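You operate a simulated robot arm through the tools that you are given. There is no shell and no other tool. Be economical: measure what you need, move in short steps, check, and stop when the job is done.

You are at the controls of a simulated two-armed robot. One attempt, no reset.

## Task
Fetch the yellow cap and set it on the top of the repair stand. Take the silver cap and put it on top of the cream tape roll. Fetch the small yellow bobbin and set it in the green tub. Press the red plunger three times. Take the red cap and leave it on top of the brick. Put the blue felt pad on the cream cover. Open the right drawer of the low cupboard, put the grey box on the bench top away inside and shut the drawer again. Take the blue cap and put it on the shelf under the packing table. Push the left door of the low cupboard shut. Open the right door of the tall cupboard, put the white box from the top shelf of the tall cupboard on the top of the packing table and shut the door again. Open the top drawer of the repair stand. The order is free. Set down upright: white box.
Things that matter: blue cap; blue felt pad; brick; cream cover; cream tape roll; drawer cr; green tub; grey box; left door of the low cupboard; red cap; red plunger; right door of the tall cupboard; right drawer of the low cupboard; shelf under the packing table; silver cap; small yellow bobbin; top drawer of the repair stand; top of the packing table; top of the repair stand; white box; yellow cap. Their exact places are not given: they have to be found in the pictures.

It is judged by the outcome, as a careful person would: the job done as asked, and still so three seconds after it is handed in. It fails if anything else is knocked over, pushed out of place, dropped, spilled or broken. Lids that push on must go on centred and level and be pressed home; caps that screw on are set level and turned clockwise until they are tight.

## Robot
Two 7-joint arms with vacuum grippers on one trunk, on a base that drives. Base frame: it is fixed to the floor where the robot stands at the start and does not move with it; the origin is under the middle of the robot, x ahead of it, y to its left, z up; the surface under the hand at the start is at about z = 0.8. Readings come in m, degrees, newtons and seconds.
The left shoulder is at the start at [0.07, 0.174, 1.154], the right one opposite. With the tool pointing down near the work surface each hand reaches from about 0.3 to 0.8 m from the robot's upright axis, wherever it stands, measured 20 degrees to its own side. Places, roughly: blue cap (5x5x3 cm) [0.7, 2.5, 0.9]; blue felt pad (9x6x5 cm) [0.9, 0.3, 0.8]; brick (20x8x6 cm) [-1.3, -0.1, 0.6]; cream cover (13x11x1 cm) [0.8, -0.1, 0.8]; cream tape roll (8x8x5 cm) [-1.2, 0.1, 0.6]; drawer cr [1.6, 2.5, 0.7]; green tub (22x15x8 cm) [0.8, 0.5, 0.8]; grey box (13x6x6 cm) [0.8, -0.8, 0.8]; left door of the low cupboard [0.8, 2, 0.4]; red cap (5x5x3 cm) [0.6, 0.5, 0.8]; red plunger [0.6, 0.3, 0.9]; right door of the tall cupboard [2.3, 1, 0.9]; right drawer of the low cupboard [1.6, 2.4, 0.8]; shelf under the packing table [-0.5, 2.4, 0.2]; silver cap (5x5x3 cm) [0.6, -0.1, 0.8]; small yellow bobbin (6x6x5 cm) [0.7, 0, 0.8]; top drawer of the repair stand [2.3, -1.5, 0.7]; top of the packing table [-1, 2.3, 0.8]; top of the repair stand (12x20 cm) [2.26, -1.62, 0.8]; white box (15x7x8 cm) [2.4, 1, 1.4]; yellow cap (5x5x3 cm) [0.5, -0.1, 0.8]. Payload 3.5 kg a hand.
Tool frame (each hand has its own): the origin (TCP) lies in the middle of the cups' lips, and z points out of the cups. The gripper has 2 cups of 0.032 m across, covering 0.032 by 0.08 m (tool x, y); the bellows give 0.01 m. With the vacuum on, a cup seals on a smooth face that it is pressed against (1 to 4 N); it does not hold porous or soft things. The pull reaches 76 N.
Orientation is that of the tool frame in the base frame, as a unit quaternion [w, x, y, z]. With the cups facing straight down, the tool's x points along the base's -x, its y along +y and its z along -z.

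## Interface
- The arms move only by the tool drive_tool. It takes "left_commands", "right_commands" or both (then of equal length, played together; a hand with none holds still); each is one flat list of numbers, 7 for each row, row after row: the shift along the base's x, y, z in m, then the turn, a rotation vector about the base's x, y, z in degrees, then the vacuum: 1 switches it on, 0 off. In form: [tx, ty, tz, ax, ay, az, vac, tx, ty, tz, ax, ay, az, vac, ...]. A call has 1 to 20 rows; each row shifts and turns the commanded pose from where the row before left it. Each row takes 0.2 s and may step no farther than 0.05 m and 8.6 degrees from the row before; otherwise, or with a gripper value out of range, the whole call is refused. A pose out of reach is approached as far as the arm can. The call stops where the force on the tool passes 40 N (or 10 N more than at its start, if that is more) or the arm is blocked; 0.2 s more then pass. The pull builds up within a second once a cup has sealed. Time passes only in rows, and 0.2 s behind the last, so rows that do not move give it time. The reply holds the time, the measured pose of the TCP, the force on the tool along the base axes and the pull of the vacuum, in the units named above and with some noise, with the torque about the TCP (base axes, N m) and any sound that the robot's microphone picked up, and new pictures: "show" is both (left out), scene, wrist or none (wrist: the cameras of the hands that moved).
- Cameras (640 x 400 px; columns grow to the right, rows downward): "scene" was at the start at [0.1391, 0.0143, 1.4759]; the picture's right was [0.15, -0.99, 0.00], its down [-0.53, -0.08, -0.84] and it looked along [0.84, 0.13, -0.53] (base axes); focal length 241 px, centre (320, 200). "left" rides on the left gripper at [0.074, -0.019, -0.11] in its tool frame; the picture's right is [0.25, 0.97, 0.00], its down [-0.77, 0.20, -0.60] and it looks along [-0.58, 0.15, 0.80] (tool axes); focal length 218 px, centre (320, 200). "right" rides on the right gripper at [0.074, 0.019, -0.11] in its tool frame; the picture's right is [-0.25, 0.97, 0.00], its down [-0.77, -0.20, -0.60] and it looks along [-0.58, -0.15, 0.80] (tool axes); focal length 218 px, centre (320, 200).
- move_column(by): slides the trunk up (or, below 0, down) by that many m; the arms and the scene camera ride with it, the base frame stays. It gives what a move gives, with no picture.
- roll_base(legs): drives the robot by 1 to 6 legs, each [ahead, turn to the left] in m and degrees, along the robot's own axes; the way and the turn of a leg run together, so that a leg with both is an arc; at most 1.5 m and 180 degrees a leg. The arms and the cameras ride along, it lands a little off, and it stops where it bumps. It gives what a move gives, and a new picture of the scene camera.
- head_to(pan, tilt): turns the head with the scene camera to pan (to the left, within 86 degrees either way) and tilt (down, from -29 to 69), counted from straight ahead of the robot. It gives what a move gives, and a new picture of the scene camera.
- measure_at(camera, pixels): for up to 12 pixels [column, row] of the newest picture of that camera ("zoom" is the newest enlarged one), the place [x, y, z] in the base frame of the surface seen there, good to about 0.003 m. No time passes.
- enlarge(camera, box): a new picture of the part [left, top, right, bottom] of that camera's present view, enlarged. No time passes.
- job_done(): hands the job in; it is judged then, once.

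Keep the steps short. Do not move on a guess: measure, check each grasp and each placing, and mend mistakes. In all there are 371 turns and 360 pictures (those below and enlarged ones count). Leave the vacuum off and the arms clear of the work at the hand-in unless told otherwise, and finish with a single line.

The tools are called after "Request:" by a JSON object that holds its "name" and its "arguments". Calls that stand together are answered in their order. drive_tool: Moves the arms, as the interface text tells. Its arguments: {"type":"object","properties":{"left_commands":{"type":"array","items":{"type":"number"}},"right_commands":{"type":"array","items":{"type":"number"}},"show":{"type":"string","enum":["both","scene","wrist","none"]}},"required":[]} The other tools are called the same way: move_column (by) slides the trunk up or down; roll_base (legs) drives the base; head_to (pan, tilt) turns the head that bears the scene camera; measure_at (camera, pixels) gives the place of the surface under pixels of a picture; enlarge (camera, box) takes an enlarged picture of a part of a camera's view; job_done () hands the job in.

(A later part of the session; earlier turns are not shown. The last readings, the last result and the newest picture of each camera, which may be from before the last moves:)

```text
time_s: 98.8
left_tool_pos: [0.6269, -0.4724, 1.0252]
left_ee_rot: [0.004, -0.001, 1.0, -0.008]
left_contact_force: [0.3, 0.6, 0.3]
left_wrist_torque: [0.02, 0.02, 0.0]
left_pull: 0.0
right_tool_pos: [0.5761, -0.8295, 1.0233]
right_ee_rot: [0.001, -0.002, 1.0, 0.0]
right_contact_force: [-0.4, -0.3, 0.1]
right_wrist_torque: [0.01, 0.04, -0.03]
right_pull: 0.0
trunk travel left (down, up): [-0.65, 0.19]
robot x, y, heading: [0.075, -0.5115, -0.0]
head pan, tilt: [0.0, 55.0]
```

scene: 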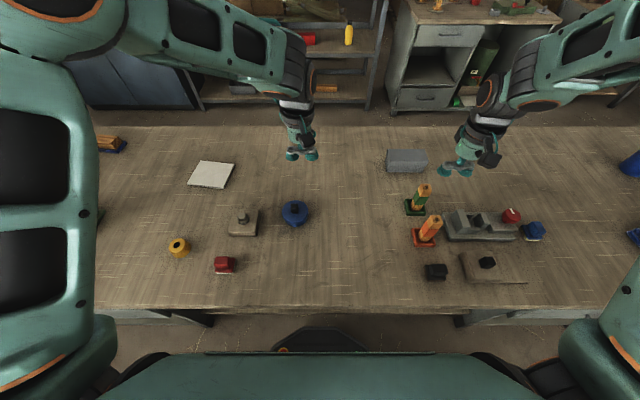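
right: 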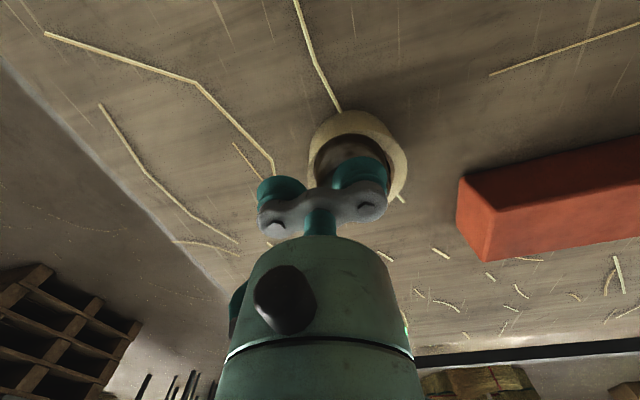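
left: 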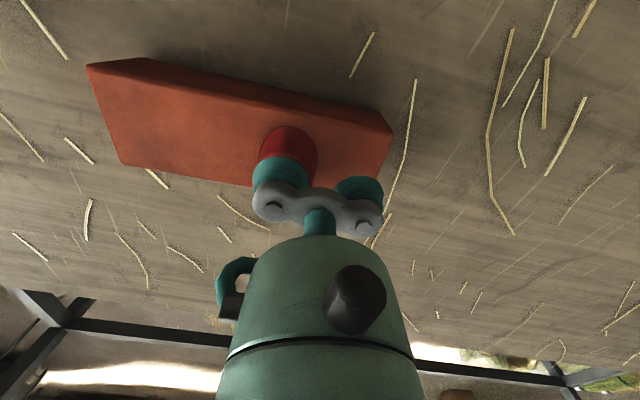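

Request:
{"name": "drive_tool", "arguments": {"left_commands": [-0.0162, 0.0419, -0.0083, 0, 0, 0, 0, -0.0162, 0.0419, -0.0083, 0, 0, 0, 0, -0.0162, 0.0419, -0.0083, 0, 0, 0, 0, -0.0162, 0.0419, -0.0083, 0, 0, 0, 0, -0.0162, 0.0419, -0.0083, 0, 0, 0, 0, -0.0162, 0.0419, -0.0083, 0, 0, 0, 0, -0.0162, 0.0419, -0.0083, 0, 0, 0, 0, -0.0162, 0.0419, -0.0083, 0, 0, 0, 0, -0.0162, 0.0419, -0.0083, 0, 0, 0, 0], "right_commands": [0.044, 0.003, 0, 0, 0, 0, 0, 0.044, 0.003, 0, 0, 0, 0, 0, 0.044, 0.003, 0, 0, 0, 0, 0, 0.044, 0.003, -0.01, 0, 0, 0, 0, 0.043, 0.0025, -0.01, 0, 0, 0, 0, 0, 0, -0.025, 0, 0, 0, 0, 0, 0, -0.025, 0, 0, 0, 0, 0, 0, 0, 0, 0, 0, 0, 0, 0, 0, 0, 0, 0, 0], "show": "both"}}

```text
time_s: 100.8
left_tool_pos: [0.4814, -0.0919, 0.9478]
left_ee_rot: [0.004, -0.001, 1.0, -0.009]
left_contact_force: [-0.5, -0.1, -0.1]
left_wrist_torque: [-0.02, 0.01, -0.01]
left_pull: 0.1
right_tool_pos: [0.7929, -0.8112, 0.9534]
right_ee_rot: [0.001, -0.001, 1.0, -0.001]
right_contact_force: [0.7, -0.2, 0.0]
right_wrist_torque: [-0.01, 0.0, -0.02]
right_pull: 0.0
trunk travel left (down, up): [-0.65, 0.19]
robot x, y, heading: [0.0743, -0.5169, -0.1]
head pan, tilt: [0.0, 55.0]
```

scene: 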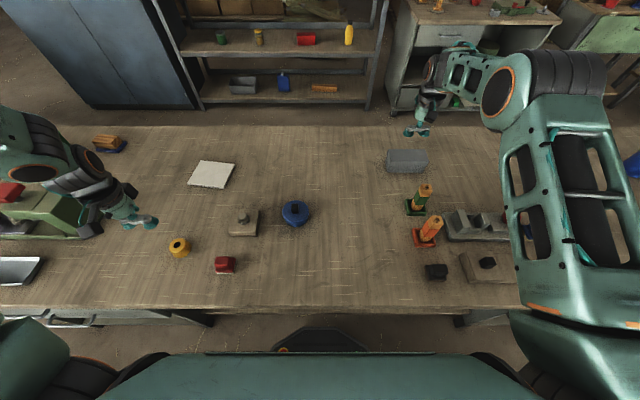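
right: 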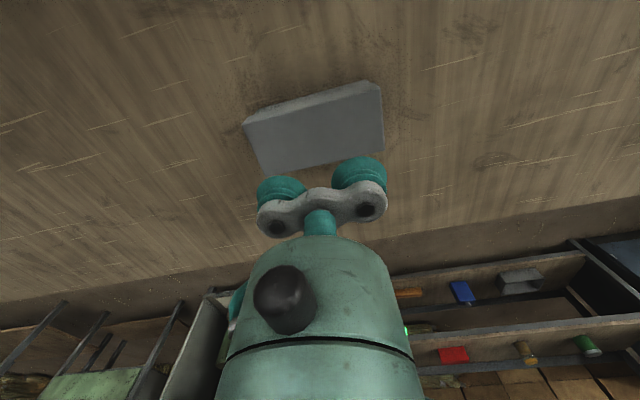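
left: 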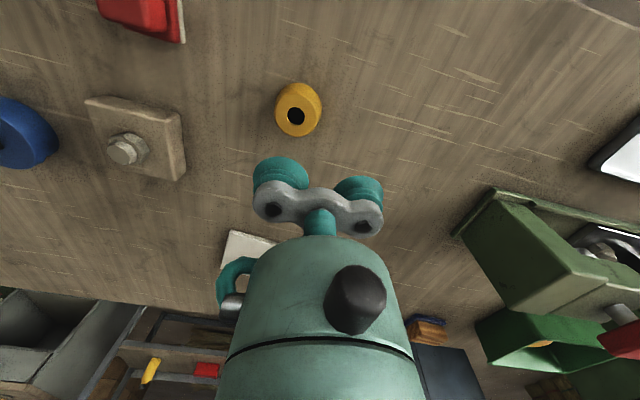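

Request:
{"name": "measure_at", "arguments": {"camera": "right", "pixels": [[250, 132], [380, 93], [268, 168], [378, 148], [318, 133], [310, 115], [322, 155]]}}

Request:
{"name": "enlarge", "arguments": {"camera": "left", "box": [260, 70, 340, 145]}}

```text
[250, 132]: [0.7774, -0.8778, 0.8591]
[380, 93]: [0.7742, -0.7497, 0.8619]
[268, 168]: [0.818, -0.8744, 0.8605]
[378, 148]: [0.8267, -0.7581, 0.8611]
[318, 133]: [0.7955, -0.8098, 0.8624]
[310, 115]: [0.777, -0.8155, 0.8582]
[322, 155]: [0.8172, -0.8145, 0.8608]
```

```text
5.33 times, centred on (300, 108) of left
```

zoom: 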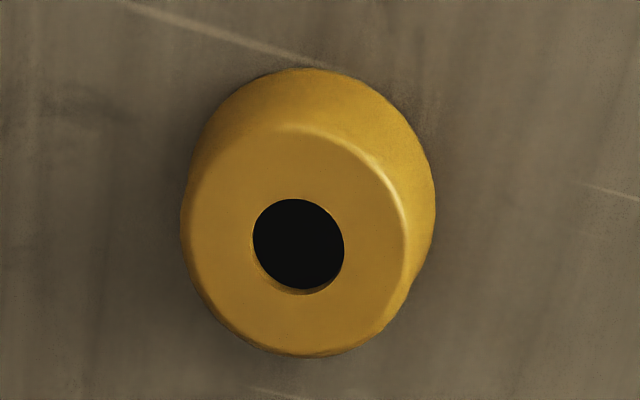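

Request:
{"name": "measure_at", "arguments": {"camera": "zoom", "pixels": [[195, 240], [398, 240], [298, 140], [298, 345], [248, 240], [348, 240], [298, 195], [298, 292]]}}

```text
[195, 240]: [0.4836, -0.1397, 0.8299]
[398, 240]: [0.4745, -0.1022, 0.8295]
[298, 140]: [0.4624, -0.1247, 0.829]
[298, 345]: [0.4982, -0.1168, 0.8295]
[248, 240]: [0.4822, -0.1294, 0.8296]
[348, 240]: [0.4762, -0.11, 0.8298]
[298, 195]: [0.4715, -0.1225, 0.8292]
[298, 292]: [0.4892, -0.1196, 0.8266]
```

Both targets aligned; lower both hands with vacuum on.

Request:
{"name": "drive_tool", "arguments": {"left_commands": [-0.001, -0.0045, -0.04, 0, 0, 0, 1, 0, 0, -0.04, 0, 0, 0, 1, 0, 0, -0.03, 0, 0, 0, 1, 0, 0, -0.006, 0, 0, 0, 1, 0, 0, -0.004, 0, 0, 0, 1, 0, 0, -0.002, 0, 0, 0, 1, 0, 0, 0, 0, 0, 0, 1, 0, 0, 0, 0, 0, 0, 1, 0, 0, 0, 0, 0, 0, 1], "right_commands": [0.004, -0.003, -0.03, 0, 0, 0, 1, 0, 0, -0.03, 0, 0, 0, 1, 0, 0, -0.022, 0, 0, 0, 1, 0, 0, -0.008, 0, 0, 0, 1, 0, 0, -0.005, 0, 0, 0, 1, 0, 0, -0.003, 0, 0, 0, 1, 0, 0, 0, 0, 0, 0, 1, 0, 0, 0, 0, 0, 0, 1, 0, 0, 0, 0, 0, 0, 1], "show": "wrist"}}

```text
time_s: 102.8
left_tool_pos: [0.4794, -0.0983, 0.8272]
left_ee_rot: [0.005, -0.001, 1.0, -0.007]
left_contact_force: [8.0, -1.7, 21.6]
left_wrist_torque: [-1.07, 0.13, 0.08]
left_pull: 37.6
right_tool_pos: [0.7995, -0.817, 0.8588]
right_ee_rot: [0.004, -0.001, 1.0, 0.0]
right_contact_force: [13.8, 0.0, 28.8]
right_wrist_torque: [0.06, 0.19, 0.0]
right_pull: 75.2
trunk travel left (down, up): [-0.65, 0.19]
robot x, y, heading: [0.0733, -0.5145, -0.0]
head pan, tilt: [0.0, 55.0]
```

right: 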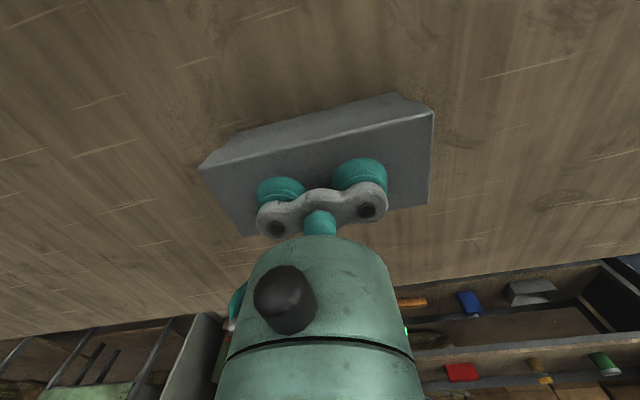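
left: 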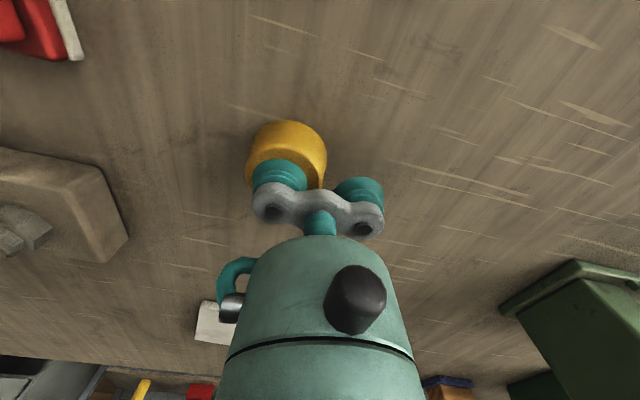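

Sealed: box 75 N, cap 38 N. Lift and draw in.

Request:
{"name": "drive_tool", "arguments": {"left_commands": [0, 0, 0.01, 0, 0, 0, 1, 0, 0, 0.03, 0, 0, 0, 1, 0, 0, 0.04, 0, 0, 0, 1, 0, 0, 0.04, 0, 0, 0, 1, 0, 0, 0.04, 0, 0, 0, 1, 0, 0, 0.04, 0, 0, 0, 1, 0, -0.04, 0.02, 0, 0, 0, 1, 0, -0.04, 0, 0, 0, 0, 1, 0, -0.04, 0, 0, 0, 0, 1, 0, -0.04, 0, 0, 0, 0, 1, 0, -0.02, 0, 0, 0, 0, 1], "right_commands": [0, 0, 0.01, 0, 0, 0, 1, 0, 0, 0.03, 0, 0, 0, 1, 0, 0, 0.04, 0, 0, 0, 1, 0, 0, 0.04, 0, 0, 0, 1, 0, 0, 0.04, 0, 0, 0, 1, 0, 0, 0.04, 0, 0, 0, 1, 0, 0, 0.03, 0, 0, 0, 1, -0.04, 0, 0, 0, 0, 0, 1, -0.04, 0, 0, 0, 0, 0, 1, -0.04, 0, 0, 0, 0, 0, 1, -0.04, 0, 0, 0, 0, 0, 1], "show": "scene"}}

```text
time_s: 105.2
left_tool_pos: [0.4787, -0.2781, 1.0475]
left_ee_rot: [0.004, -0.001, 1.0, -0.009]
left_contact_force: [0.1, 0.0, 0.4]
left_wrist_torque: [-0.88, 0.01, 0.0]
left_pull: 37.8
right_tool_pos: [0.6364, -0.8152, 1.0867]
right_ee_rot: [0.001, -0.001, 1.0, 0.0]
right_contact_force: [0.4, 0.4, -1.7]
right_wrist_torque: [0.02, -0.03, -0.02]
right_pull: 75.5
trunk travel left (down, up): [-0.65, 0.19]
robot x, y, heading: [0.0778, -0.5131, -0.1]
head pan, tilt: [0.0, 55.0]
```

scene: 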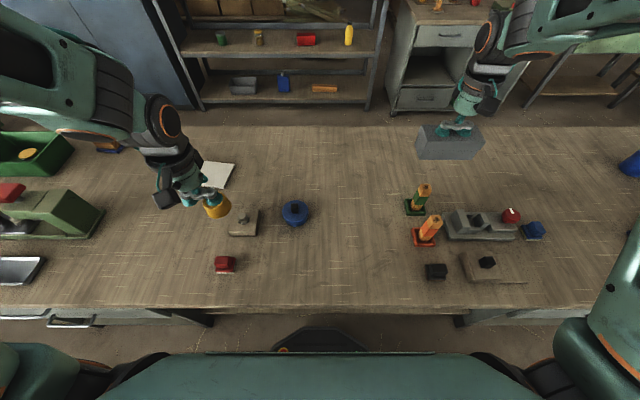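

Request:
{"name": "head_to", "arguments": {"pan": -35, "tilt": 25}}

Request:
{"name": "head_to", "arguments": {"pan": -70, "tilt": 35}}

```text
time_s: 106.2
left_tool_pos: [0.4793, -0.2777, 1.0462]
left_ee_rot: [0.004, 0.0, 1.0, -0.009]
left_contact_force: [0.1, -0.3, 0.0]
left_wrist_torque: [-0.89, 0.02, -0.02]
left_pull: 37.8
right_tool_pos: [0.6392, -0.817, 1.0852]
right_ee_rot: [0.001, 0.0, 1.0, 0.001]
right_contact_force: [-0.9, -1.2, -2.7]
right_wrist_torque: [0.0, -0.02, 0.04]
right_pull: 75.8
trunk travel left (down, up): [-0.65, 0.19]
robot x, y, heading: [0.0773, -0.5134, -0.2]
head pan, tilt: [-35.0, 25.0]
```

scene: 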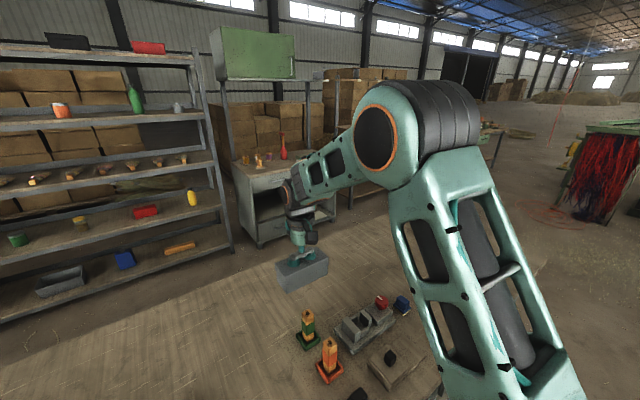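

```text
time_s: 107.3
left_tool_pos: [0.4808, -0.278, 1.0472]
left_ee_rot: [0.004, -0.001, 1.0, -0.009]
left_contact_force: [-0.2, 0.1, -0.1]
left_wrist_torque: [-0.89, 0.01, 0.02]
left_pull: 37.4
right_tool_pos: [0.6389, -0.8176, 1.0847]
right_ee_rot: [0.001, -0.001, 1.0, 0.0]
right_contact_force: [0.3, -0.1, -2.3]
right_wrist_torque: [0.02, 0.03, 0.01]
right_pull: 75.6
trunk travel left (down, up): [-0.65, 0.19]
robot x, y, heading: [0.0821, -0.5152, -0.3]
head pan, tilt: [-70.0, 35.0]
```

scene: 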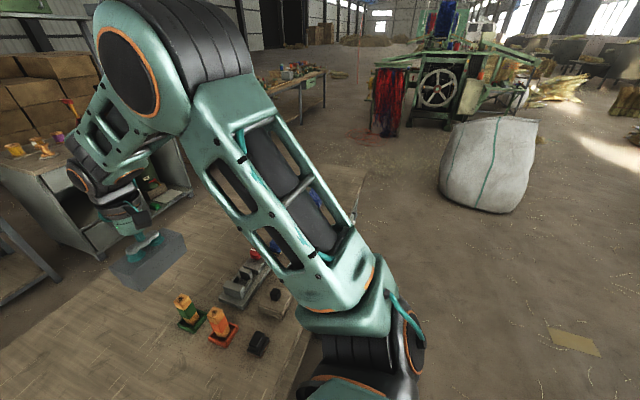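

Request:
{"name": "measure_at", "arguments": {"camera": "scene", "pixels": [[368, 165], [352, 215], [490, 215], [440, 190], [300, 90], [120, 260], [30, 180], [180, 150], [145, 170], [330, 68]]}}

```text
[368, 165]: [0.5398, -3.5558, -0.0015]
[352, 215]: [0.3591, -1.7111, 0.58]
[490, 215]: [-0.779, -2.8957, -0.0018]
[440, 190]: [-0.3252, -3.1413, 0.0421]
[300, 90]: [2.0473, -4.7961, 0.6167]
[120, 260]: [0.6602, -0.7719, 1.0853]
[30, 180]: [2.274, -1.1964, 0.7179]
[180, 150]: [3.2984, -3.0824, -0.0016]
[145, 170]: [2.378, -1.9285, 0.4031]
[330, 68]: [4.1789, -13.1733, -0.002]
```

Bench right end is at y≈−1.71. I back off, turn right and drive along and past the bench end.

Request:
{"name": "roll_base", "arguments": {"legs": [[-0.15, 0], [0, -90], [1.5, 0], [0.2, 0], [0, 90]]}}

Request:
{"name": "head_to", "arguments": {"pan": 10, "tilt": 25}}

```text
time_s: 124.6
left_tool_pos: [0.3164, -1.9886, 1.0457]
left_ee_rot: [0.003, -0.011, 1.0, -0.008]
left_contact_force: [-0.1, 0.3, 0.0]
left_wrist_torque: [-0.89, 0.0, 0.0]
left_pull: 37.8
right_tool_pos: [0.487, -2.5225, 1.0845]
right_ee_rot: [0.0, -0.012, 1.0, 0.0]
right_contact_force: [-0.1, 0.6, -1.6]
right_wrist_torque: [-0.01, 0.03, 0.02]
right_pull: 75.2
trunk travel left (down, up): [-0.65, 0.19]
robot x, y, heading: [-0.0829, -2.2305, 1.1]
head pan, tilt: [-70.0, 35.0]
```

scene: 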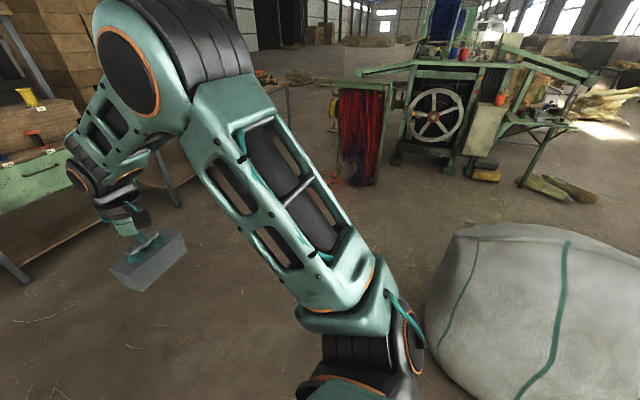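

```text
time_s: 126.2
left_tool_pos: [0.3175, -1.9884, 1.0465]
left_ee_rot: [0.003, -0.012, 1.0, -0.009]
left_contact_force: [0.1, 0.9, -0.4]
left_wrist_torque: [-0.89, -0.03, -0.03]
left_pull: 37.9
right_tool_pos: [0.4881, -2.5229, 1.0841]
right_ee_rot: [0.0, -0.011, 1.0, -0.001]
right_contact_force: [-0.6, -0.5, -1.5]
right_wrist_torque: [0.05, 0.0, -0.02]
right_pull: 75.1
trunk travel left (down, up): [-0.65, 0.19]
robot x, y, heading: [-0.0823, -2.2328, 1.0]
head pan, tilt: [10.0, 25.0]
```

scene: 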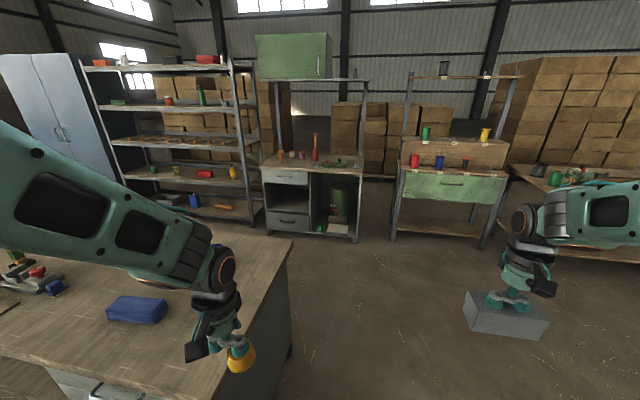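

Request:
{"name": "measure_at", "arguments": {"camera": "scene", "pixels": [[285, 178], [290, 220], [310, 165], [340, 165], [450, 188], [440, 165], [265, 168], [358, 170], [300, 50], [355, 240], [290, 240], [500, 170]]}}

Request:
{"name": "enlarge", "arguments": {"camera": "scene", "box": [240, 120, 380, 250]}}

```text
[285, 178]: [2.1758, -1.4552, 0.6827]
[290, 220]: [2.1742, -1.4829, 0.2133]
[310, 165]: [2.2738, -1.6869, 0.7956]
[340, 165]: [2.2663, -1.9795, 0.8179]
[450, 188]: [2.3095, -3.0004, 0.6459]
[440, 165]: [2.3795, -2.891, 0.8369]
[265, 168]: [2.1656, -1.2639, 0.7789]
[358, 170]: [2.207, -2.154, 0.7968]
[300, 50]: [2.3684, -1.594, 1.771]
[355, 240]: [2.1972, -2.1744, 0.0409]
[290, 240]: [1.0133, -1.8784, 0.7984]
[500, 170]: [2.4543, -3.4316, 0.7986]
```

```text
3.08 times, centred on (310, 185) of scene
```

zoom: 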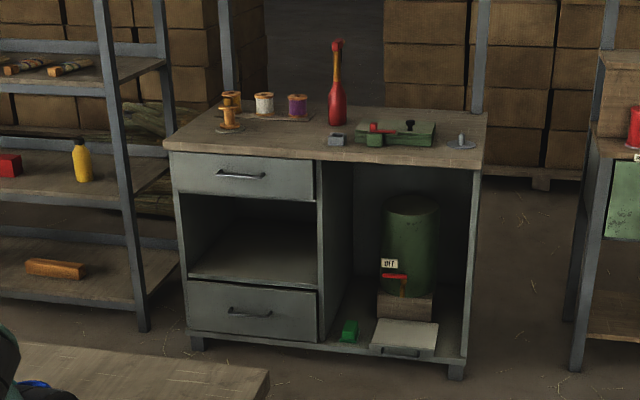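

The grey cabinet is the repair stand: front x≈2.17, top z≈0.80. I drive round the bench corner to stand before it at about (1.55, −1.63).

Request:
{"name": "roll_base", "arguments": {"legs": [[1.45, 0], [0, 71], [0.58, 0], [0, -72]]}}

Request:
{"name": "head_to", "arguments": {"pan": 0, "tilt": 40}}

```text
time_s: 142.6
left_tool_pos: [1.9576, -1.4137, 1.0462]
left_ee_rot: [0.003, -0.001, 1.0, -0.009]
left_contact_force: [0.2, 0.5, -0.9]
left_wrist_torque: [-0.92, 0.01, 0.02]
left_pull: 37.6
right_tool_pos: [2.1183, -1.9525, 1.0858]
right_ee_rot: [-0.001, -0.002, 1.0, 0.0]
right_contact_force: [-0.5, -0.7, -2.5]
right_wrist_torque: [0.03, -0.02, -0.01]
right_pull: 75.6
trunk travel left (down, up): [-0.65, 0.19]
robot x, y, heading: [1.5565, -1.6491, 0.2]
head pan, tilt: [10.0, 25.0]
```

scene: 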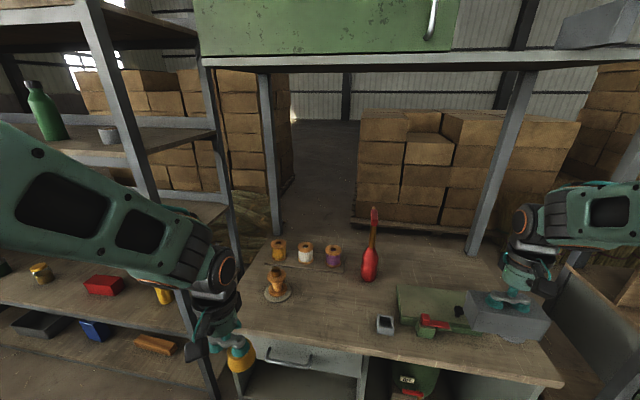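

```text
time_s: 143.3
left_tool_pos: [1.9566, -1.4139, 1.0479]
left_ee_rot: [0.004, -0.001, 1.0, -0.009]
left_contact_force: [-0.4, 0.5, -0.8]
left_wrist_torque: [-0.9, -0.02, -0.04]
left_pull: 37.8
right_tool_pos: [2.1182, -1.9517, 1.0845]
right_ee_rot: [0.0, -0.002, 1.0, -0.001]
right_contact_force: [0.5, 0.2, -2.3]
right_wrist_torque: [-0.02, 0.01, 0.01]
right_pull: 75.7
trunk travel left (down, up): [-0.65, 0.19]
robot x, y, heading: [1.5572, -1.6514, -0.1]
head pan, tilt: [0.0, 40.0]
```

scene: 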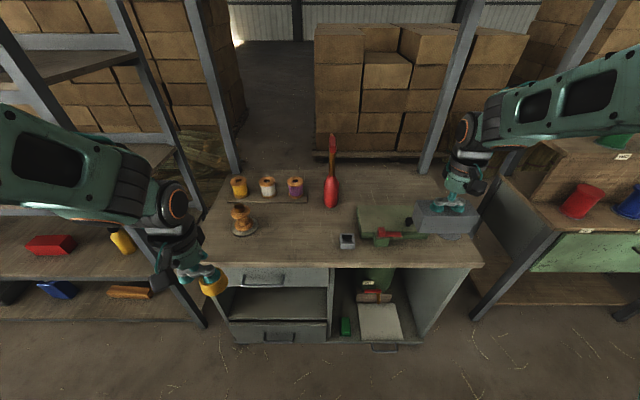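

Request:
{"name": "measure_at", "arguments": {"camera": "scene", "pixels": [[295, 225], [295, 250], [347, 241], [243, 225], [262, 236], [297, 198], [265, 280], [300, 275], [216, 275], [325, 285], [280, 268], [332, 205]]}}

Request:
{"name": "enlarge", "arguments": {"camera": "scene", "box": [200, 170, 360, 350]}}

```text
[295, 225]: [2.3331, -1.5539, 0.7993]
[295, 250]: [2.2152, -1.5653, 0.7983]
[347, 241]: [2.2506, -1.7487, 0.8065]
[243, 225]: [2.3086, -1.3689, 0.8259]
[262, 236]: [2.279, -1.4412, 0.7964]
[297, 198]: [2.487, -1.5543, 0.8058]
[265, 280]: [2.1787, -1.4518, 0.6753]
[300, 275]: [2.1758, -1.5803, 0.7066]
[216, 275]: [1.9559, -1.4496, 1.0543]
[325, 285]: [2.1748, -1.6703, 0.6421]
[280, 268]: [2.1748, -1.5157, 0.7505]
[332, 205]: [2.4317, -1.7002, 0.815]
```

```text
2.22 times, centred on (280, 260) of scene
```

zoom: 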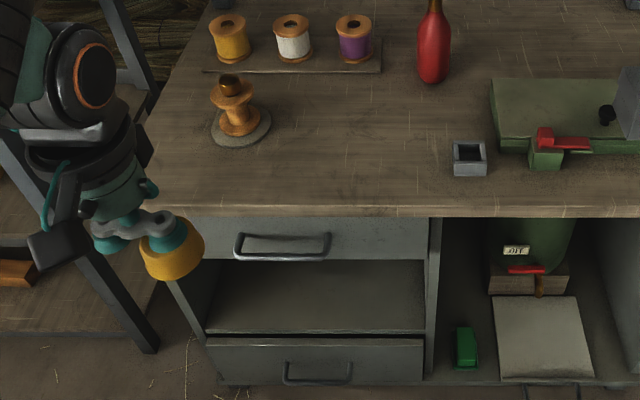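

Request:
{"name": "drive_tool", "arguments": {"left_commands": [0.02, -0.04, -0.01, 0, 0, 0, 1, 0.02, -0.04, -0.01, 0, 0, 0, 1, 0.02, -0.04, -0.01, 0, 0, 0, 1, 0.02, -0.04, -0.01, 0, 0, 0, 1, 0.044, -0.005, -0.02, 0, 0, 0, 1, 0.044, -0.005, -0.02, 0, 0, 0, 1, 0.044, -0.005, -0.02, 0, 0, 0, 1, 0.044, -0.005, -0.02, 0, 0, 0, 1, 0.044, -0.005, -0.02, 0, 0, 0, 1], "show": "both"}}

```text
time_s: 145.3
left_tool_pos: [2.2597, -1.6009, 0.906]
left_ee_rot: [0.002, -0.003, 1.0, -0.008]
left_contact_force: [0.0, 0.1, 0.2]
left_wrist_torque: [-0.89, 0.02, 0.0]
left_pull: 37.9
right_tool_pos: [2.1209, -1.9524, 1.084]
right_ee_rot: [0.0, -0.002, 1.0, 0.0]
right_contact_force: [0.7, 0.7, -1.7]
right_wrist_torque: [0.0, 0.01, 0.04]
right_pull: 75.8
trunk travel left (down, up): [-0.65, 0.19]
robot x, y, heading: [1.5597, -1.6499, -0.1]
head pan, tilt: [0.0, 40.0]
```

scene: 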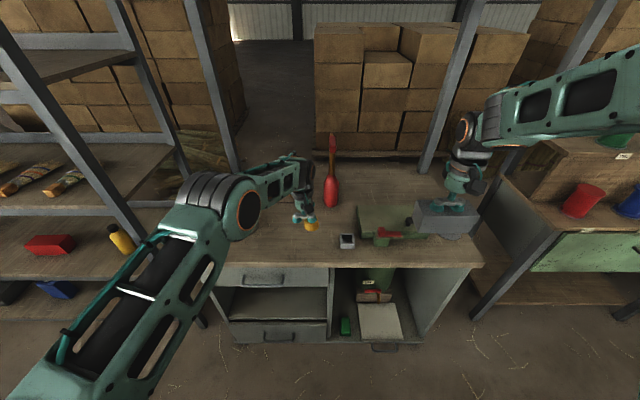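
left: 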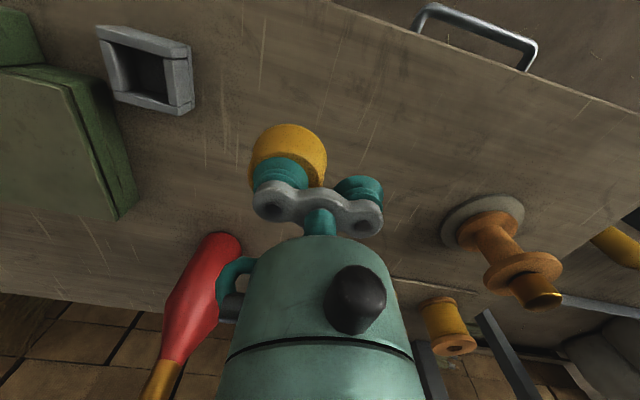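

Request:
{"name": "drive_tool", "arguments": {"left_commands": [0, 0, -0.035, 0, 0, 0, 1, 0, 0, -0.03, 0, 0, 0, 1, 0, 0, -0.008, 0, 0, 0, 1, 0, 0, -0.004, 0, 0, 0, 1, 0, 0, -0.002, 0, 0, 0, 1], "show": "none"}}

```text
time_s: 146.5
left_tool_pos: [2.258, -1.5988, 0.8286]
left_ee_rot: [0.006, -0.001, 1.0, -0.008]
left_contact_force: [0.9, -1.2, 8.1]
left_wrist_torque: [-0.95, 0.04, 0.02]
left_pull: 37.8
right_tool_pos: [2.1166, -1.9522, 1.0866]
right_ee_rot: [0.001, -0.001, 1.0, 0.0]
right_contact_force: [0.0, -0.6, -2.3]
right_wrist_torque: [-0.03, 0.01, 0.0]
right_pull: 76.0
trunk travel left (down, up): [-0.65, 0.19]
robot x, y, heading: [1.5558, -1.6521, -0.1]
head pan, tilt: [0.0, 40.0]
```

Contact. Release, rise and withdraw.

Request:
{"name": "drive_tool", "arguments": {"left_commands": [0, 0, 0, 0, 0, 0, 0, 0, 0, 0, 0, 0, 0, 0, 0, 0, 0, 0, 0, 0, 0, 0, 0, 0.01, 0, 0, 0, 0, 0, 0, 0.03, 0, 0, 0, 0, 0, 0, 0.04, 0, 0, 0, 0, -0.02, 0, 0.04, 0, 0, 0, 0, -0.045, 0.01, 0, 0, 0, 0, 0, -0.045, 0.01, 0, 0, 0, 0, 0, -0.045, 0.01, 0, 0, 0, 0, 0, -0.045, 0.01, 0, 0, 0, 0, 0], "show": "scene"}}

Request:
{"name": "enlarge", "arguments": {"camera": "scene", "box": [200, 170, 360, 350]}}

```text
time_s: 148.9
left_tool_pos: [2.055, -1.5576, 0.9489]
left_ee_rot: [0.005, -0.002, 1.0, -0.008]
left_contact_force: [0.1, -0.4, -0.1]
left_wrist_torque: [0.01, 0.0, 0.01]
left_pull: 0.1
right_tool_pos: [2.1175, -1.9513, 1.0853]
right_ee_rot: [0.001, -0.002, 1.0, -0.001]
right_contact_force: [-0.1, 0.3, -0.9]
right_wrist_torque: [-0.01, 0.03, 0.01]
right_pull: 75.6
trunk travel left (down, up): [-0.65, 0.19]
robot x, y, heading: [1.5557, -1.6515, -0.0]
head pan, tilt: [0.0, 40.0]
```

scene: 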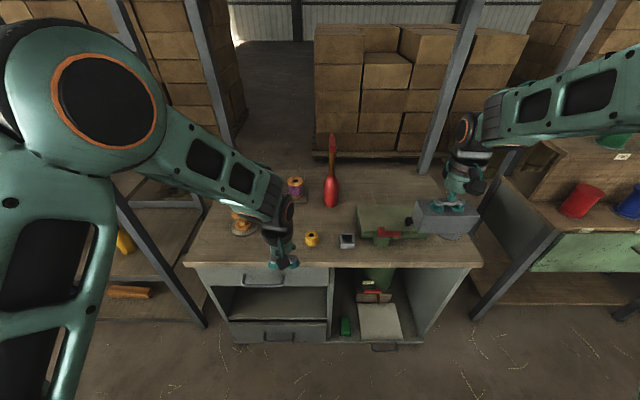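

```text
2.22 times, centred on (280, 260) of scene
```

zoom: 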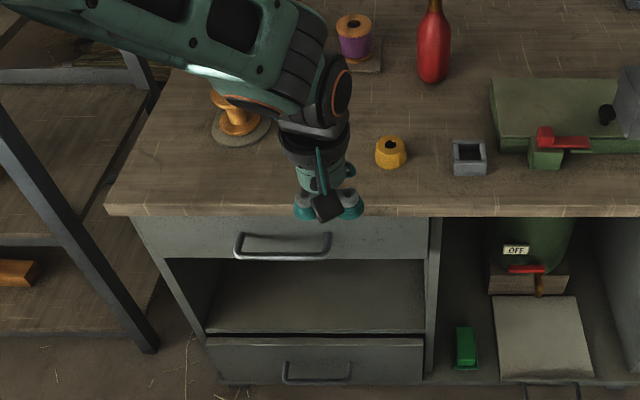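

Yellow cap placed. Now measure the top drawer face beside its handle.

Request:
{"name": "measure_at", "arguments": {"camera": "zoom", "pixels": [[140, 222], [425, 222], [425, 255], [180, 255], [340, 235], [420, 238], [380, 240], [237, 250], [325, 250], [282, 240], [282, 254]]}}

```text
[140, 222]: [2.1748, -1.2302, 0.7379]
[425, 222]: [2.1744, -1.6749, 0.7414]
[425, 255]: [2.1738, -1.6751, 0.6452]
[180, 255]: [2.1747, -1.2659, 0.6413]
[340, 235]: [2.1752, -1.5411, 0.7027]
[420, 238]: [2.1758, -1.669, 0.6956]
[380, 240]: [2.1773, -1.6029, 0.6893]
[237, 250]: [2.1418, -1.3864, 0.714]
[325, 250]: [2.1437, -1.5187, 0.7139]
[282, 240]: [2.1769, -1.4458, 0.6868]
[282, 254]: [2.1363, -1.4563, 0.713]
```

I turn the left tool to point forward (+x) while backing and lowering, staying in front of the drawer.

Request:
{"name": "drive_tool", "arguments": {"left_commands": [-0.01, -0.004, -0.02, 0, -8.18, 0, 0, -0.01, -0.004, -0.02, 0, -8.18, 0, 0, -0.01, -0.004, -0.02, 0, -8.18, 0, 0, -0.01, -0.004, -0.02, 0, -8.18, 0, 0, -0.01, -0.004, -0.02, 0, -8.18, 0, 0, -0.01, -0.004, -0.02, 0, -8.18, 0, 0, 0, -0.004, -0.02, 0, -8.18, 0, 0, 0, -0.004, -0.02, 0, -8.18, 0, 0, 0, -0.004, -0.02, 0, -8.18, 0, 0, 0, -0.004, -0.02, 0, -8.18, 0, 0, 0, -0.004, -0.02, 0, -8.18, 0, 0], "show": "both"}}

```text
time_s: 151.3
left_tool_pos: [2.1389, -1.5939, 0.7464]
left_ee_rot: [0.674, 0.003, 0.739, -0.008]
left_contact_force: [1.3, 0.1, 1.5]
left_wrist_torque: [-0.03, -0.04, 0.01]
left_pull: 0.0
left hand out of reach, approached as far as the arm can: row 7, 8, 9, 10
right_tool_pos: [2.1196, -1.9472, 1.0855]
right_ee_rot: [-0.002, -0.001, 1.0, -0.002]
right_contact_force: [-0.3, 0.6, -0.9]
right_wrist_torque: [-0.04, 0.05, 0.02]
right_pull: 75.4
trunk travel left (down, up): [-0.65, 0.19]
robot x, y, heading: [1.5535, -1.6483, 0.0]
head pan, tilt: [0.0, 40.0]
```

scene: 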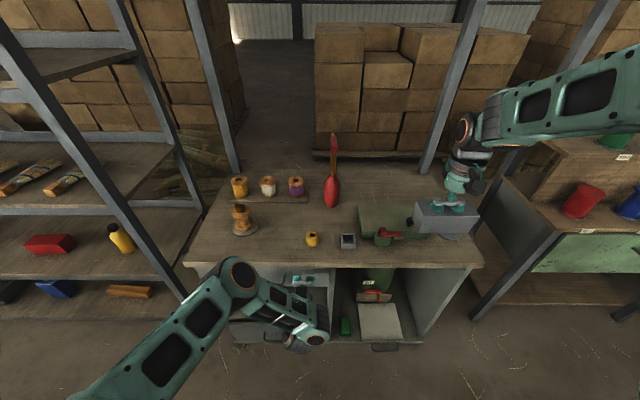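
left: 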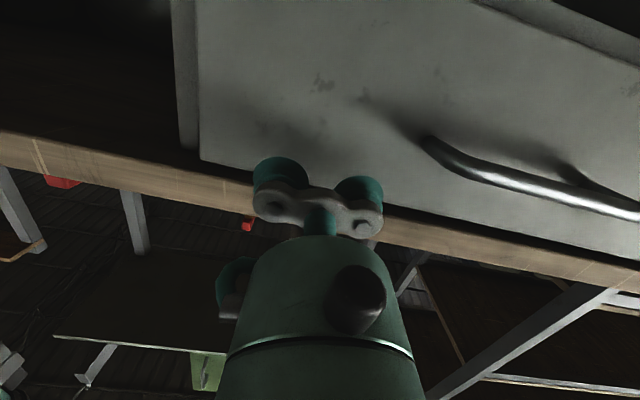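

Arm is folded too tightly here; raising the trunk 0.10 m gives it room to pull straight back.

Request:
{"name": "move_column", "arguments": {"by": 0.1}}

Request:
{"name": "drive_tool", "arguments": {"left_commands": [0, 0, -0.03, 0, 0, 0, 0, 0, 0, -0.03, 0, -3, 0, 0], "show": "wrist"}}

```text
time_s: 152.7
left_tool_pos: [2.1382, -1.5972, 0.8488]
left_ee_rot: [0.675, 0.004, 0.738, -0.007]
left_contact_force: [0.2, -0.4, 0.1]
left_wrist_torque: [-0.03, 0.0, 0.01]
left_pull: 0.0
right_tool_pos: [2.1184, -1.9523, 1.1834]
right_ee_rot: [0.0, -0.002, 1.0, 0.0]
right_contact_force: [0.7, -0.7, -1.5]
right_wrist_torque: [0.03, 0.01, 0.02]
right_pull: 75.7
trunk travel left (down, up): [-0.75, 0.09]
robot x, y, heading: [1.5566, -1.6521, -0.2]
head pan, tilt: [0.0, 40.0]
```

```text
time_s: 153.2
left_tool_pos: [2.137, -1.5977, 0.7895]
left_ee_rot: [0.695, 0.005, 0.719, -0.008]
left_contact_force: [-0.8, -0.4, -0.3]
left_wrist_torque: [-0.02, 0.0, -0.01]
left_pull: 0.1
right_tool_pos: [2.1182, -1.9521, 1.1844]
right_ee_rot: [0.0, -0.001, 1.0, 0.0]
right_contact_force: [-0.3, -0.9, -1.3]
right_wrist_torque: [0.03, 0.01, -0.02]
right_pull: 75.5
trunk travel left (down, up): [-0.75, 0.09]
robot x, y, heading: [1.5563, -1.6529, 0.1]
head pan, tilt: [0.0, 40.0]
```

left: 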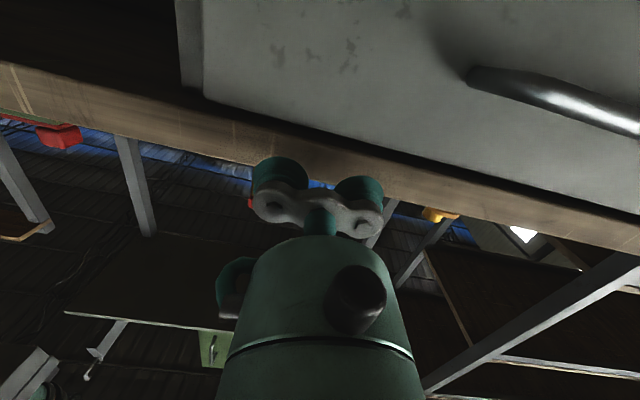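

Request:
{"name": "drive_tool", "arguments": {"left_commands": [0, -0.004, -0.04, 0, -2, 0, 0, 0, -0.004, -0.04, 0, 0, 0, 0, 0, 0, -0.014, 0, 0, 0, 0], "show": "wrist"}}

```text
time_s: 154.1
left_tool_pos: [2.1366, -1.6063, 0.6947]
left_ee_rot: [0.707, 0.005, 0.707, -0.007]
left_contact_force: [-0.3, 0.2, -1.1]
left_wrist_torque: [0.0, -0.06, 0.03]
left_pull: 0.0
right_tool_pos: [2.1181, -1.9507, 1.1851]
right_ee_rot: [0.0, -0.002, 1.0, 0.0]
right_contact_force: [-0.5, -0.3, -2.1]
right_wrist_torque: [-0.02, 0.0, -0.03]
right_pull: 75.8
trunk travel left (down, up): [-0.75, 0.09]
robot x, y, heading: [1.5559, -1.6494, -0.1]
head pan, tilt: [0.0, 40.0]
```

left: 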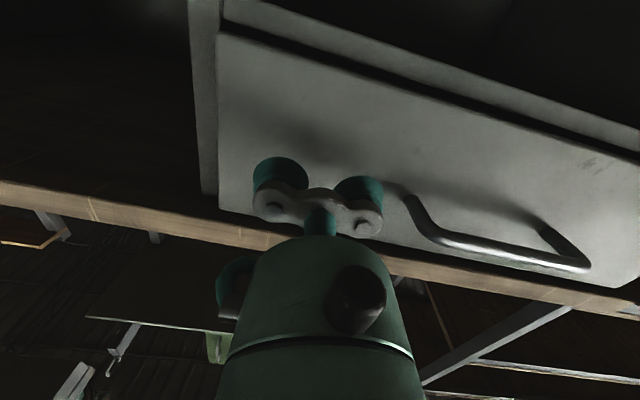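

Both cups face the drawer front (x≈2.176). Press on with vacuum.

Request:
{"name": "drive_tool", "arguments": {"left_commands": [0.025, 0, 0, 0, 0, 0, 1, 0.012, 0, 0, 0, 0, 0, 1, 0.005, 0, 0, 0, 0, 0, 1, 0.003, 0, 0, 0, 0, 0, 1, 0, 0, 0, 0, 0, 0, 1, 0, 0, 0, 0, 0, 0, 1, 0, 0, 0, 0, 0, 0, 1], "show": "none"}}

```text
time_s: 155.7
left_tool_pos: [2.1782, -1.6014, 0.6977]
left_ee_rot: [0.707, 0.004, 0.707, -0.006]
left_contact_force: [-2.6, 32.0, 12.9]
left_wrist_torque: [0.46, -0.04, -0.19]
left_pull: 75.2
left hand out of reach, approached as far as the arm can: row 4
right_tool_pos: [2.1172, -1.9483, 1.1867]
right_ee_rot: [0.001, -0.002, 1.0, -0.002]
right_contact_force: [-0.2, -0.1, -2.1]
right_wrist_torque: [-0.02, -0.02, 0.0]
right_pull: 76.0
trunk travel left (down, up): [-0.75, 0.09]
robot x, y, heading: [1.5558, -1.6523, 0.3]
head pan, tilt: [0.0, 40.0]
```

Sealed (75 N). Pull the drawer straight back.

Request:
{"name": "drive_tool", "arguments": {"left_commands": [-0.02, -0.002, 0, 0, 0, 0, 1, -0.025, -0.002, 0, 0, 0, 0, 1, -0.025, 0, 0, 0, 0, 0, 1, -0.025, 0, 0, 0, 0, 0, 1, -0.025, 0, 0, 0, 0, 0, 1, -0.025, 0, 0, 0, 0, 0, 1], "show": "scene"}}

```text
time_s: 157.1
left_tool_pos: [2.0315, -1.6053, 0.6957]
left_ee_rot: [0.707, 0.004, 0.707, -0.009]
left_contact_force: [1.5, 34.0, 5.9]
left_wrist_torque: [-0.09, -0.01, -0.33]
left_pull: 75.7
right_tool_pos: [2.1163, -1.947, 1.186]
right_ee_rot: [0.001, -0.002, 1.0, -0.002]
right_contact_force: [0.1, 0.3, -2.4]
right_wrist_torque: [-0.01, 0.01, -0.04]
right_pull: 75.5
trunk travel left (down, up): [-0.75, 0.09]
robot x, y, heading: [1.5546, -1.6503, 0.1]
head pan, tilt: [0.0, 40.0]
```

scene: 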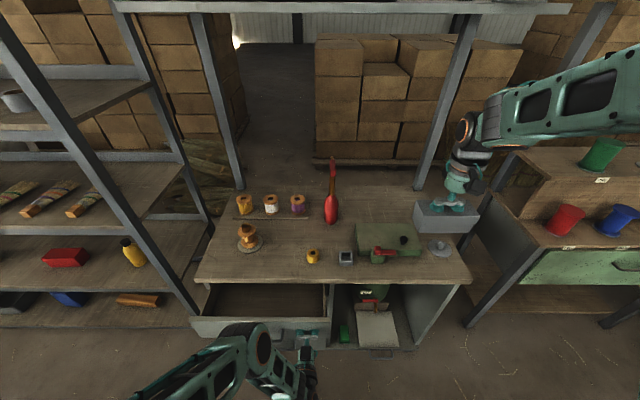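

Opened 0.145 m. I ease the side force and pull on.

Request:
{"name": "drive_tool", "arguments": {"left_commands": [-0.02, 0.004, 0, 0, 0, 0, 1, -0.025, 0.002, 0, 0, 0, 0, 1, -0.025, 0, 0, 0, 0, 0, 1, -0.025, 0, 0, 0, 0, 0, 1, -0.025, 0, 0, 0, 0, 0, 1, -0.025, 0, 0, 0, 0, 0, 1], "show": "scene"}}

```text
time_s: 158.4
left_tool_pos: [1.9271, -1.6057, 0.6952]
left_ee_rot: [0.704, 0.006, 0.71, -0.009]
left_contact_force: [-3.0, -23.7, 0.3]
left_wrist_torque: [-0.91, -0.32, -0.06]
left_pull: 75.8
left hand out of reach, approached as far as the arm can: row 5, 6
right_tool_pos: [2.1171, -1.9537, 1.1848]
right_ee_rot: [0.001, -0.002, 1.0, 0.001]
right_contact_force: [-0.2, 0.6, -2.2]
right_wrist_torque: [0.0, 0.03, 0.02]
right_pull: 75.3
trunk travel left (down, up): [-0.75, 0.09]
robot x, y, heading: [1.5562, -1.6552, 0.1]
head pan, tilt: [0.0, 40.0]
```

scene: 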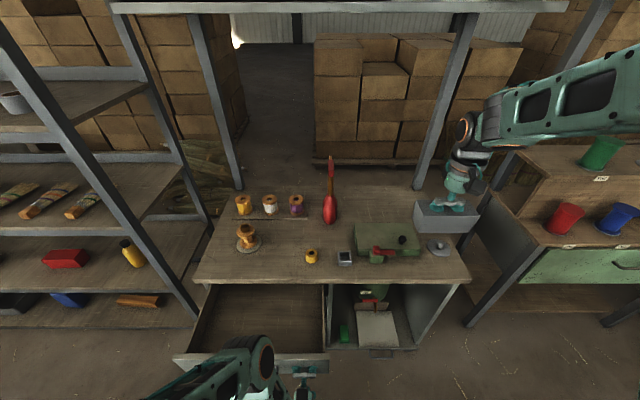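

Open 0.25 m; arm limit reached. I back the base 0.08 m to draw it further, if it goes.

Request:
{"name": "roll_base", "arguments": {"legs": [[-0.08, 0]]}}

```text
time_s: 159.4
left_tool_pos: [1.8942, -1.5992, 0.6939]
left_ee_rot: [0.707, 0.004, 0.707, -0.004]
left_contact_force: [5.2, -1.9, 20.3]
left_wrist_torque: [-0.36, 0.03, 0.62]
left_pull: 75.6
right_tool_pos: [2.0848, -1.953, 1.1716]
right_ee_rot: [-0.009, -0.002, 1.0, 0.002]
right_contact_force: [-0.5, -0.1, -2.1]
right_wrist_torque: [0.03, 0.0, -0.01]
right_pull: 75.2
trunk travel left (down, up): [-0.75, 0.09]
robot x, y, heading: [1.505, -1.6506, 0.1]
head pan, tilt: [0.0, 40.0]
stopped in leg 1: the force on the tool passed its limit at 76 N (the readings are from after the stop); the commanded pose is now the measured one
```

scene: 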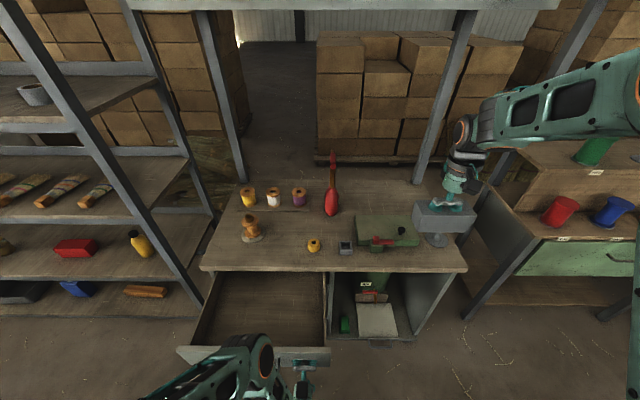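

Drawer hit its end stop at 0.28 m: fully open. Release and back the base off.

Request:
{"name": "drive_tool", "arguments": {"left_commands": [0, 0, 0, 0, 0, 0, 0, 0, 0, 0, 0, 0, 0, 0, 0, 0, 0, 0, 0, 0, 0, 0, 0, 0, 0, 0, 0, 0], "show": "none"}}

Request:
{"name": "roll_base", "arguments": {"legs": [[-0.12, 0]]}}

```text
time_s: 160.4
left_tool_pos: [1.8878, -1.5997, 0.6931]
left_ee_rot: [0.707, 0.005, 0.707, -0.004]
left_contact_force: [-0.2, 0.3, 0.2]
left_wrist_torque: [0.01, -0.01, -0.02]
left_pull: 0.0
right_tool_pos: [2.0779, -1.9507, 1.1764]
right_ee_rot: [-0.007, -0.003, 1.0, 0.0]
right_contact_force: [0.1, -0.6, -2.1]
right_wrist_torque: [0.04, 0.03, 0.01]
right_pull: 75.4
trunk travel left (down, up): [-0.75, 0.09]
robot x, y, heading: [1.5068, -1.6469, 0.5]
head pan, tilt: [0.0, 40.0]
```

```text
time_s: 161.7
left_tool_pos: [1.7684, -1.6013, 0.6937]
left_ee_rot: [0.707, 0.005, 0.707, -0.004]
left_contact_force: [0.0, 0.1, 0.6]
left_wrist_torque: [0.03, 0.03, 0.05]
left_pull: 0.1
right_tool_pos: [1.9592, -1.9528, 1.1766]
right_ee_rot: [-0.006, -0.001, 1.0, 0.001]
right_contact_force: [0.0, -0.4, -2.8]
right_wrist_torque: [-0.02, 0.02, 0.0]
right_pull: 75.6
trunk travel left (down, up): [-0.75, 0.09]
robot x, y, heading: [1.3857, -1.6507, 0.4]
head pan, tilt: [0.0, 40.0]
```

scene: 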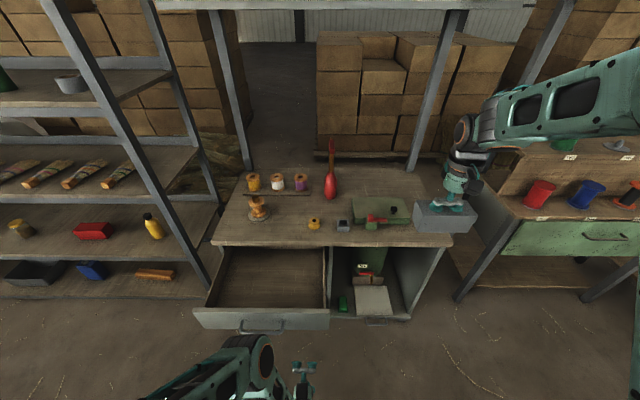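

Drawer fully open and clear. I return the left tool to facing down while raising it.

Request:
{"name": "drive_tool", "arguments": {"left_commands": [0, 0, 0.03, 0, 8.18, 0, 0, 0, 0, 0.03, 0, 8.18, 0, 0, 0, 0, 0.03, 0, 8.18, 0, 0, 0, 0, 0.03, 0, 8.18, 0, 0, 0, 0, 0.03, 0, 8.18, 0, 0, 0, 0, 0.03, 0, 8.18, 0, 0, 0, 0.01, 0.03, 0, 8.18, 0, 0, 0, 0.01, 0.03, 0, 8.18, 0, 0, 0, 0.01, 0.03, 0, 8.18, 0, 0, 0, 0.01, 0.03, 0, 8.18, 0, 0, 0, 0.01, 0.03, 0, 8.18, 0, 0], "show": "none"}}

Request:
{"name": "measure_at", "arguments": {"camera": "scene", "pixels": [[200, 270], [100, 120], [60, 298], [90, 232]]}}

Request:
{"name": "head_to", "arguments": {"pan": 70, "tilt": 30}}

```text
time_s: 164.1
left_tool_pos: [1.7504, -1.5586, 0.9179]
left_ee_rot: [0.178, 0.008, 0.984, -0.014]
left_contact_force: [0.9, -0.2, 0.2]
left_wrist_torque: [0.0, -0.01, 0.0]
left_pull: 0.1
left hand out of reach, approached as far as the arm can: row 8, 9, 10, 11
right_tool_pos: [1.9577, -1.9535, 1.1772]
right_ee_rot: [-0.005, -0.001, 1.0, 0.001]
right_contact_force: [-0.1, 0.0, -1.8]
right_wrist_torque: [0.03, 0.0, 0.01]
right_pull: 75.5
trunk travel left (down, up): [-0.75, 0.09]
robot x, y, heading: [1.388, -1.651, 0.3]
head pan, tilt: [0.0, 40.0]
```

```text
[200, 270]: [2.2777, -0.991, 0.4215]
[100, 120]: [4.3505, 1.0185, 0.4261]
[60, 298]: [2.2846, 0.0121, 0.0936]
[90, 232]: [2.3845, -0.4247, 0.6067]
```

```text
time_s: 165.5
left_tool_pos: [1.7503, -1.5575, 0.9176]
left_ee_rot: [0.179, 0.008, 0.984, -0.015]
left_contact_force: [-0.5, -0.3, 0.5]
left_wrist_torque: [-0.01, -0.04, 0.0]
left_pull: 0.2
right_tool_pos: [1.9584, -1.9531, 1.1759]
right_ee_rot: [-0.006, -0.001, 1.0, 0.001]
right_contact_force: [0.1, -1.0, -2.6]
right_wrist_torque: [-0.01, 0.01, -0.01]
right_pull: 75.4
trunk travel left (down, up): [-0.75, 0.09]
robot x, y, heading: [1.3855, -1.6547, 0.5]
head pan, tilt: [70.0, 30.0]
```

scene: 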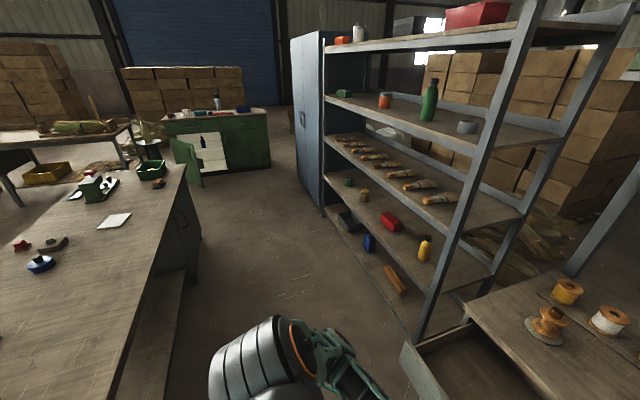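

Corridor is 1.0–2.27 m in x: enough room. I turn left and drive up the corridor to behind the pad and cover, then face the bench.

Request:
{"name": "roll_base", "arguments": {"legs": [[0, 88], [1.5, 0], [0.2, 0], [0, 91]]}}

Request:
{"name": "head_to", "arguments": {"pan": 0, "tilt": 50}}

```text
time_s: 181.7
left_tool_pos: [1.0346, -0.0546, 0.9181]
left_ee_rot: [-0.014, 0.984, -0.005, -0.18]
left_contact_force: [-0.5, 0.3, -0.4]
left_wrist_torque: [0.03, -0.01, -0.02]
left_pull: 0.1
right_tool_pos: [0.8266, 0.3403, 1.1761]
right_ee_rot: [0.001, 1.0, 0.003, 0.006]
right_contact_force: [-0.8, 1.0, -2.1]
right_wrist_torque: [0.01, 0.01, -0.03]
right_pull: 75.3
trunk travel left (down, up): [-0.75, 0.09]
robot x, y, heading: [1.3999, 0.0403, -179.6]
head pan, tilt: [70.0, 30.0]
```

scene: 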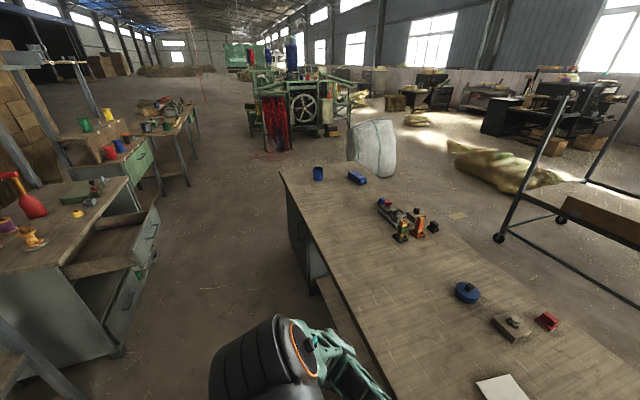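

```text
time_s: 183.1
left_tool_pos: [1.0355, -0.055, 0.9174]
left_ee_rot: [-0.014, 0.984, -0.005, -0.178]
left_contact_force: [0.5, 0.6, 0.0]
left_wrist_torque: [0.03, 0.0, 0.03]
left_pull: 0.1
right_tool_pos: [0.827, 0.3404, 1.1763]
right_ee_rot: [0.001, 1.0, 0.003, 0.006]
right_contact_force: [-0.8, -0.4, -2.4]
right_wrist_torque: [0.02, 0.01, 0.01]
right_pull: 75.7
trunk travel left (down, up): [-0.75, 0.09]
robot x, y, heading: [1.4046, 0.042, -179.5]
head pan, tilt: [0.0, 50.0]
```

scene: 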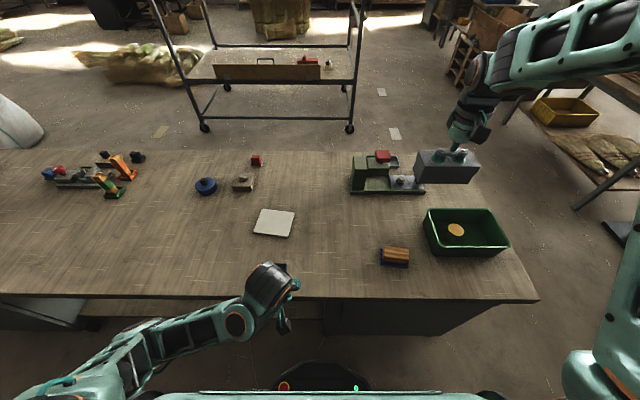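

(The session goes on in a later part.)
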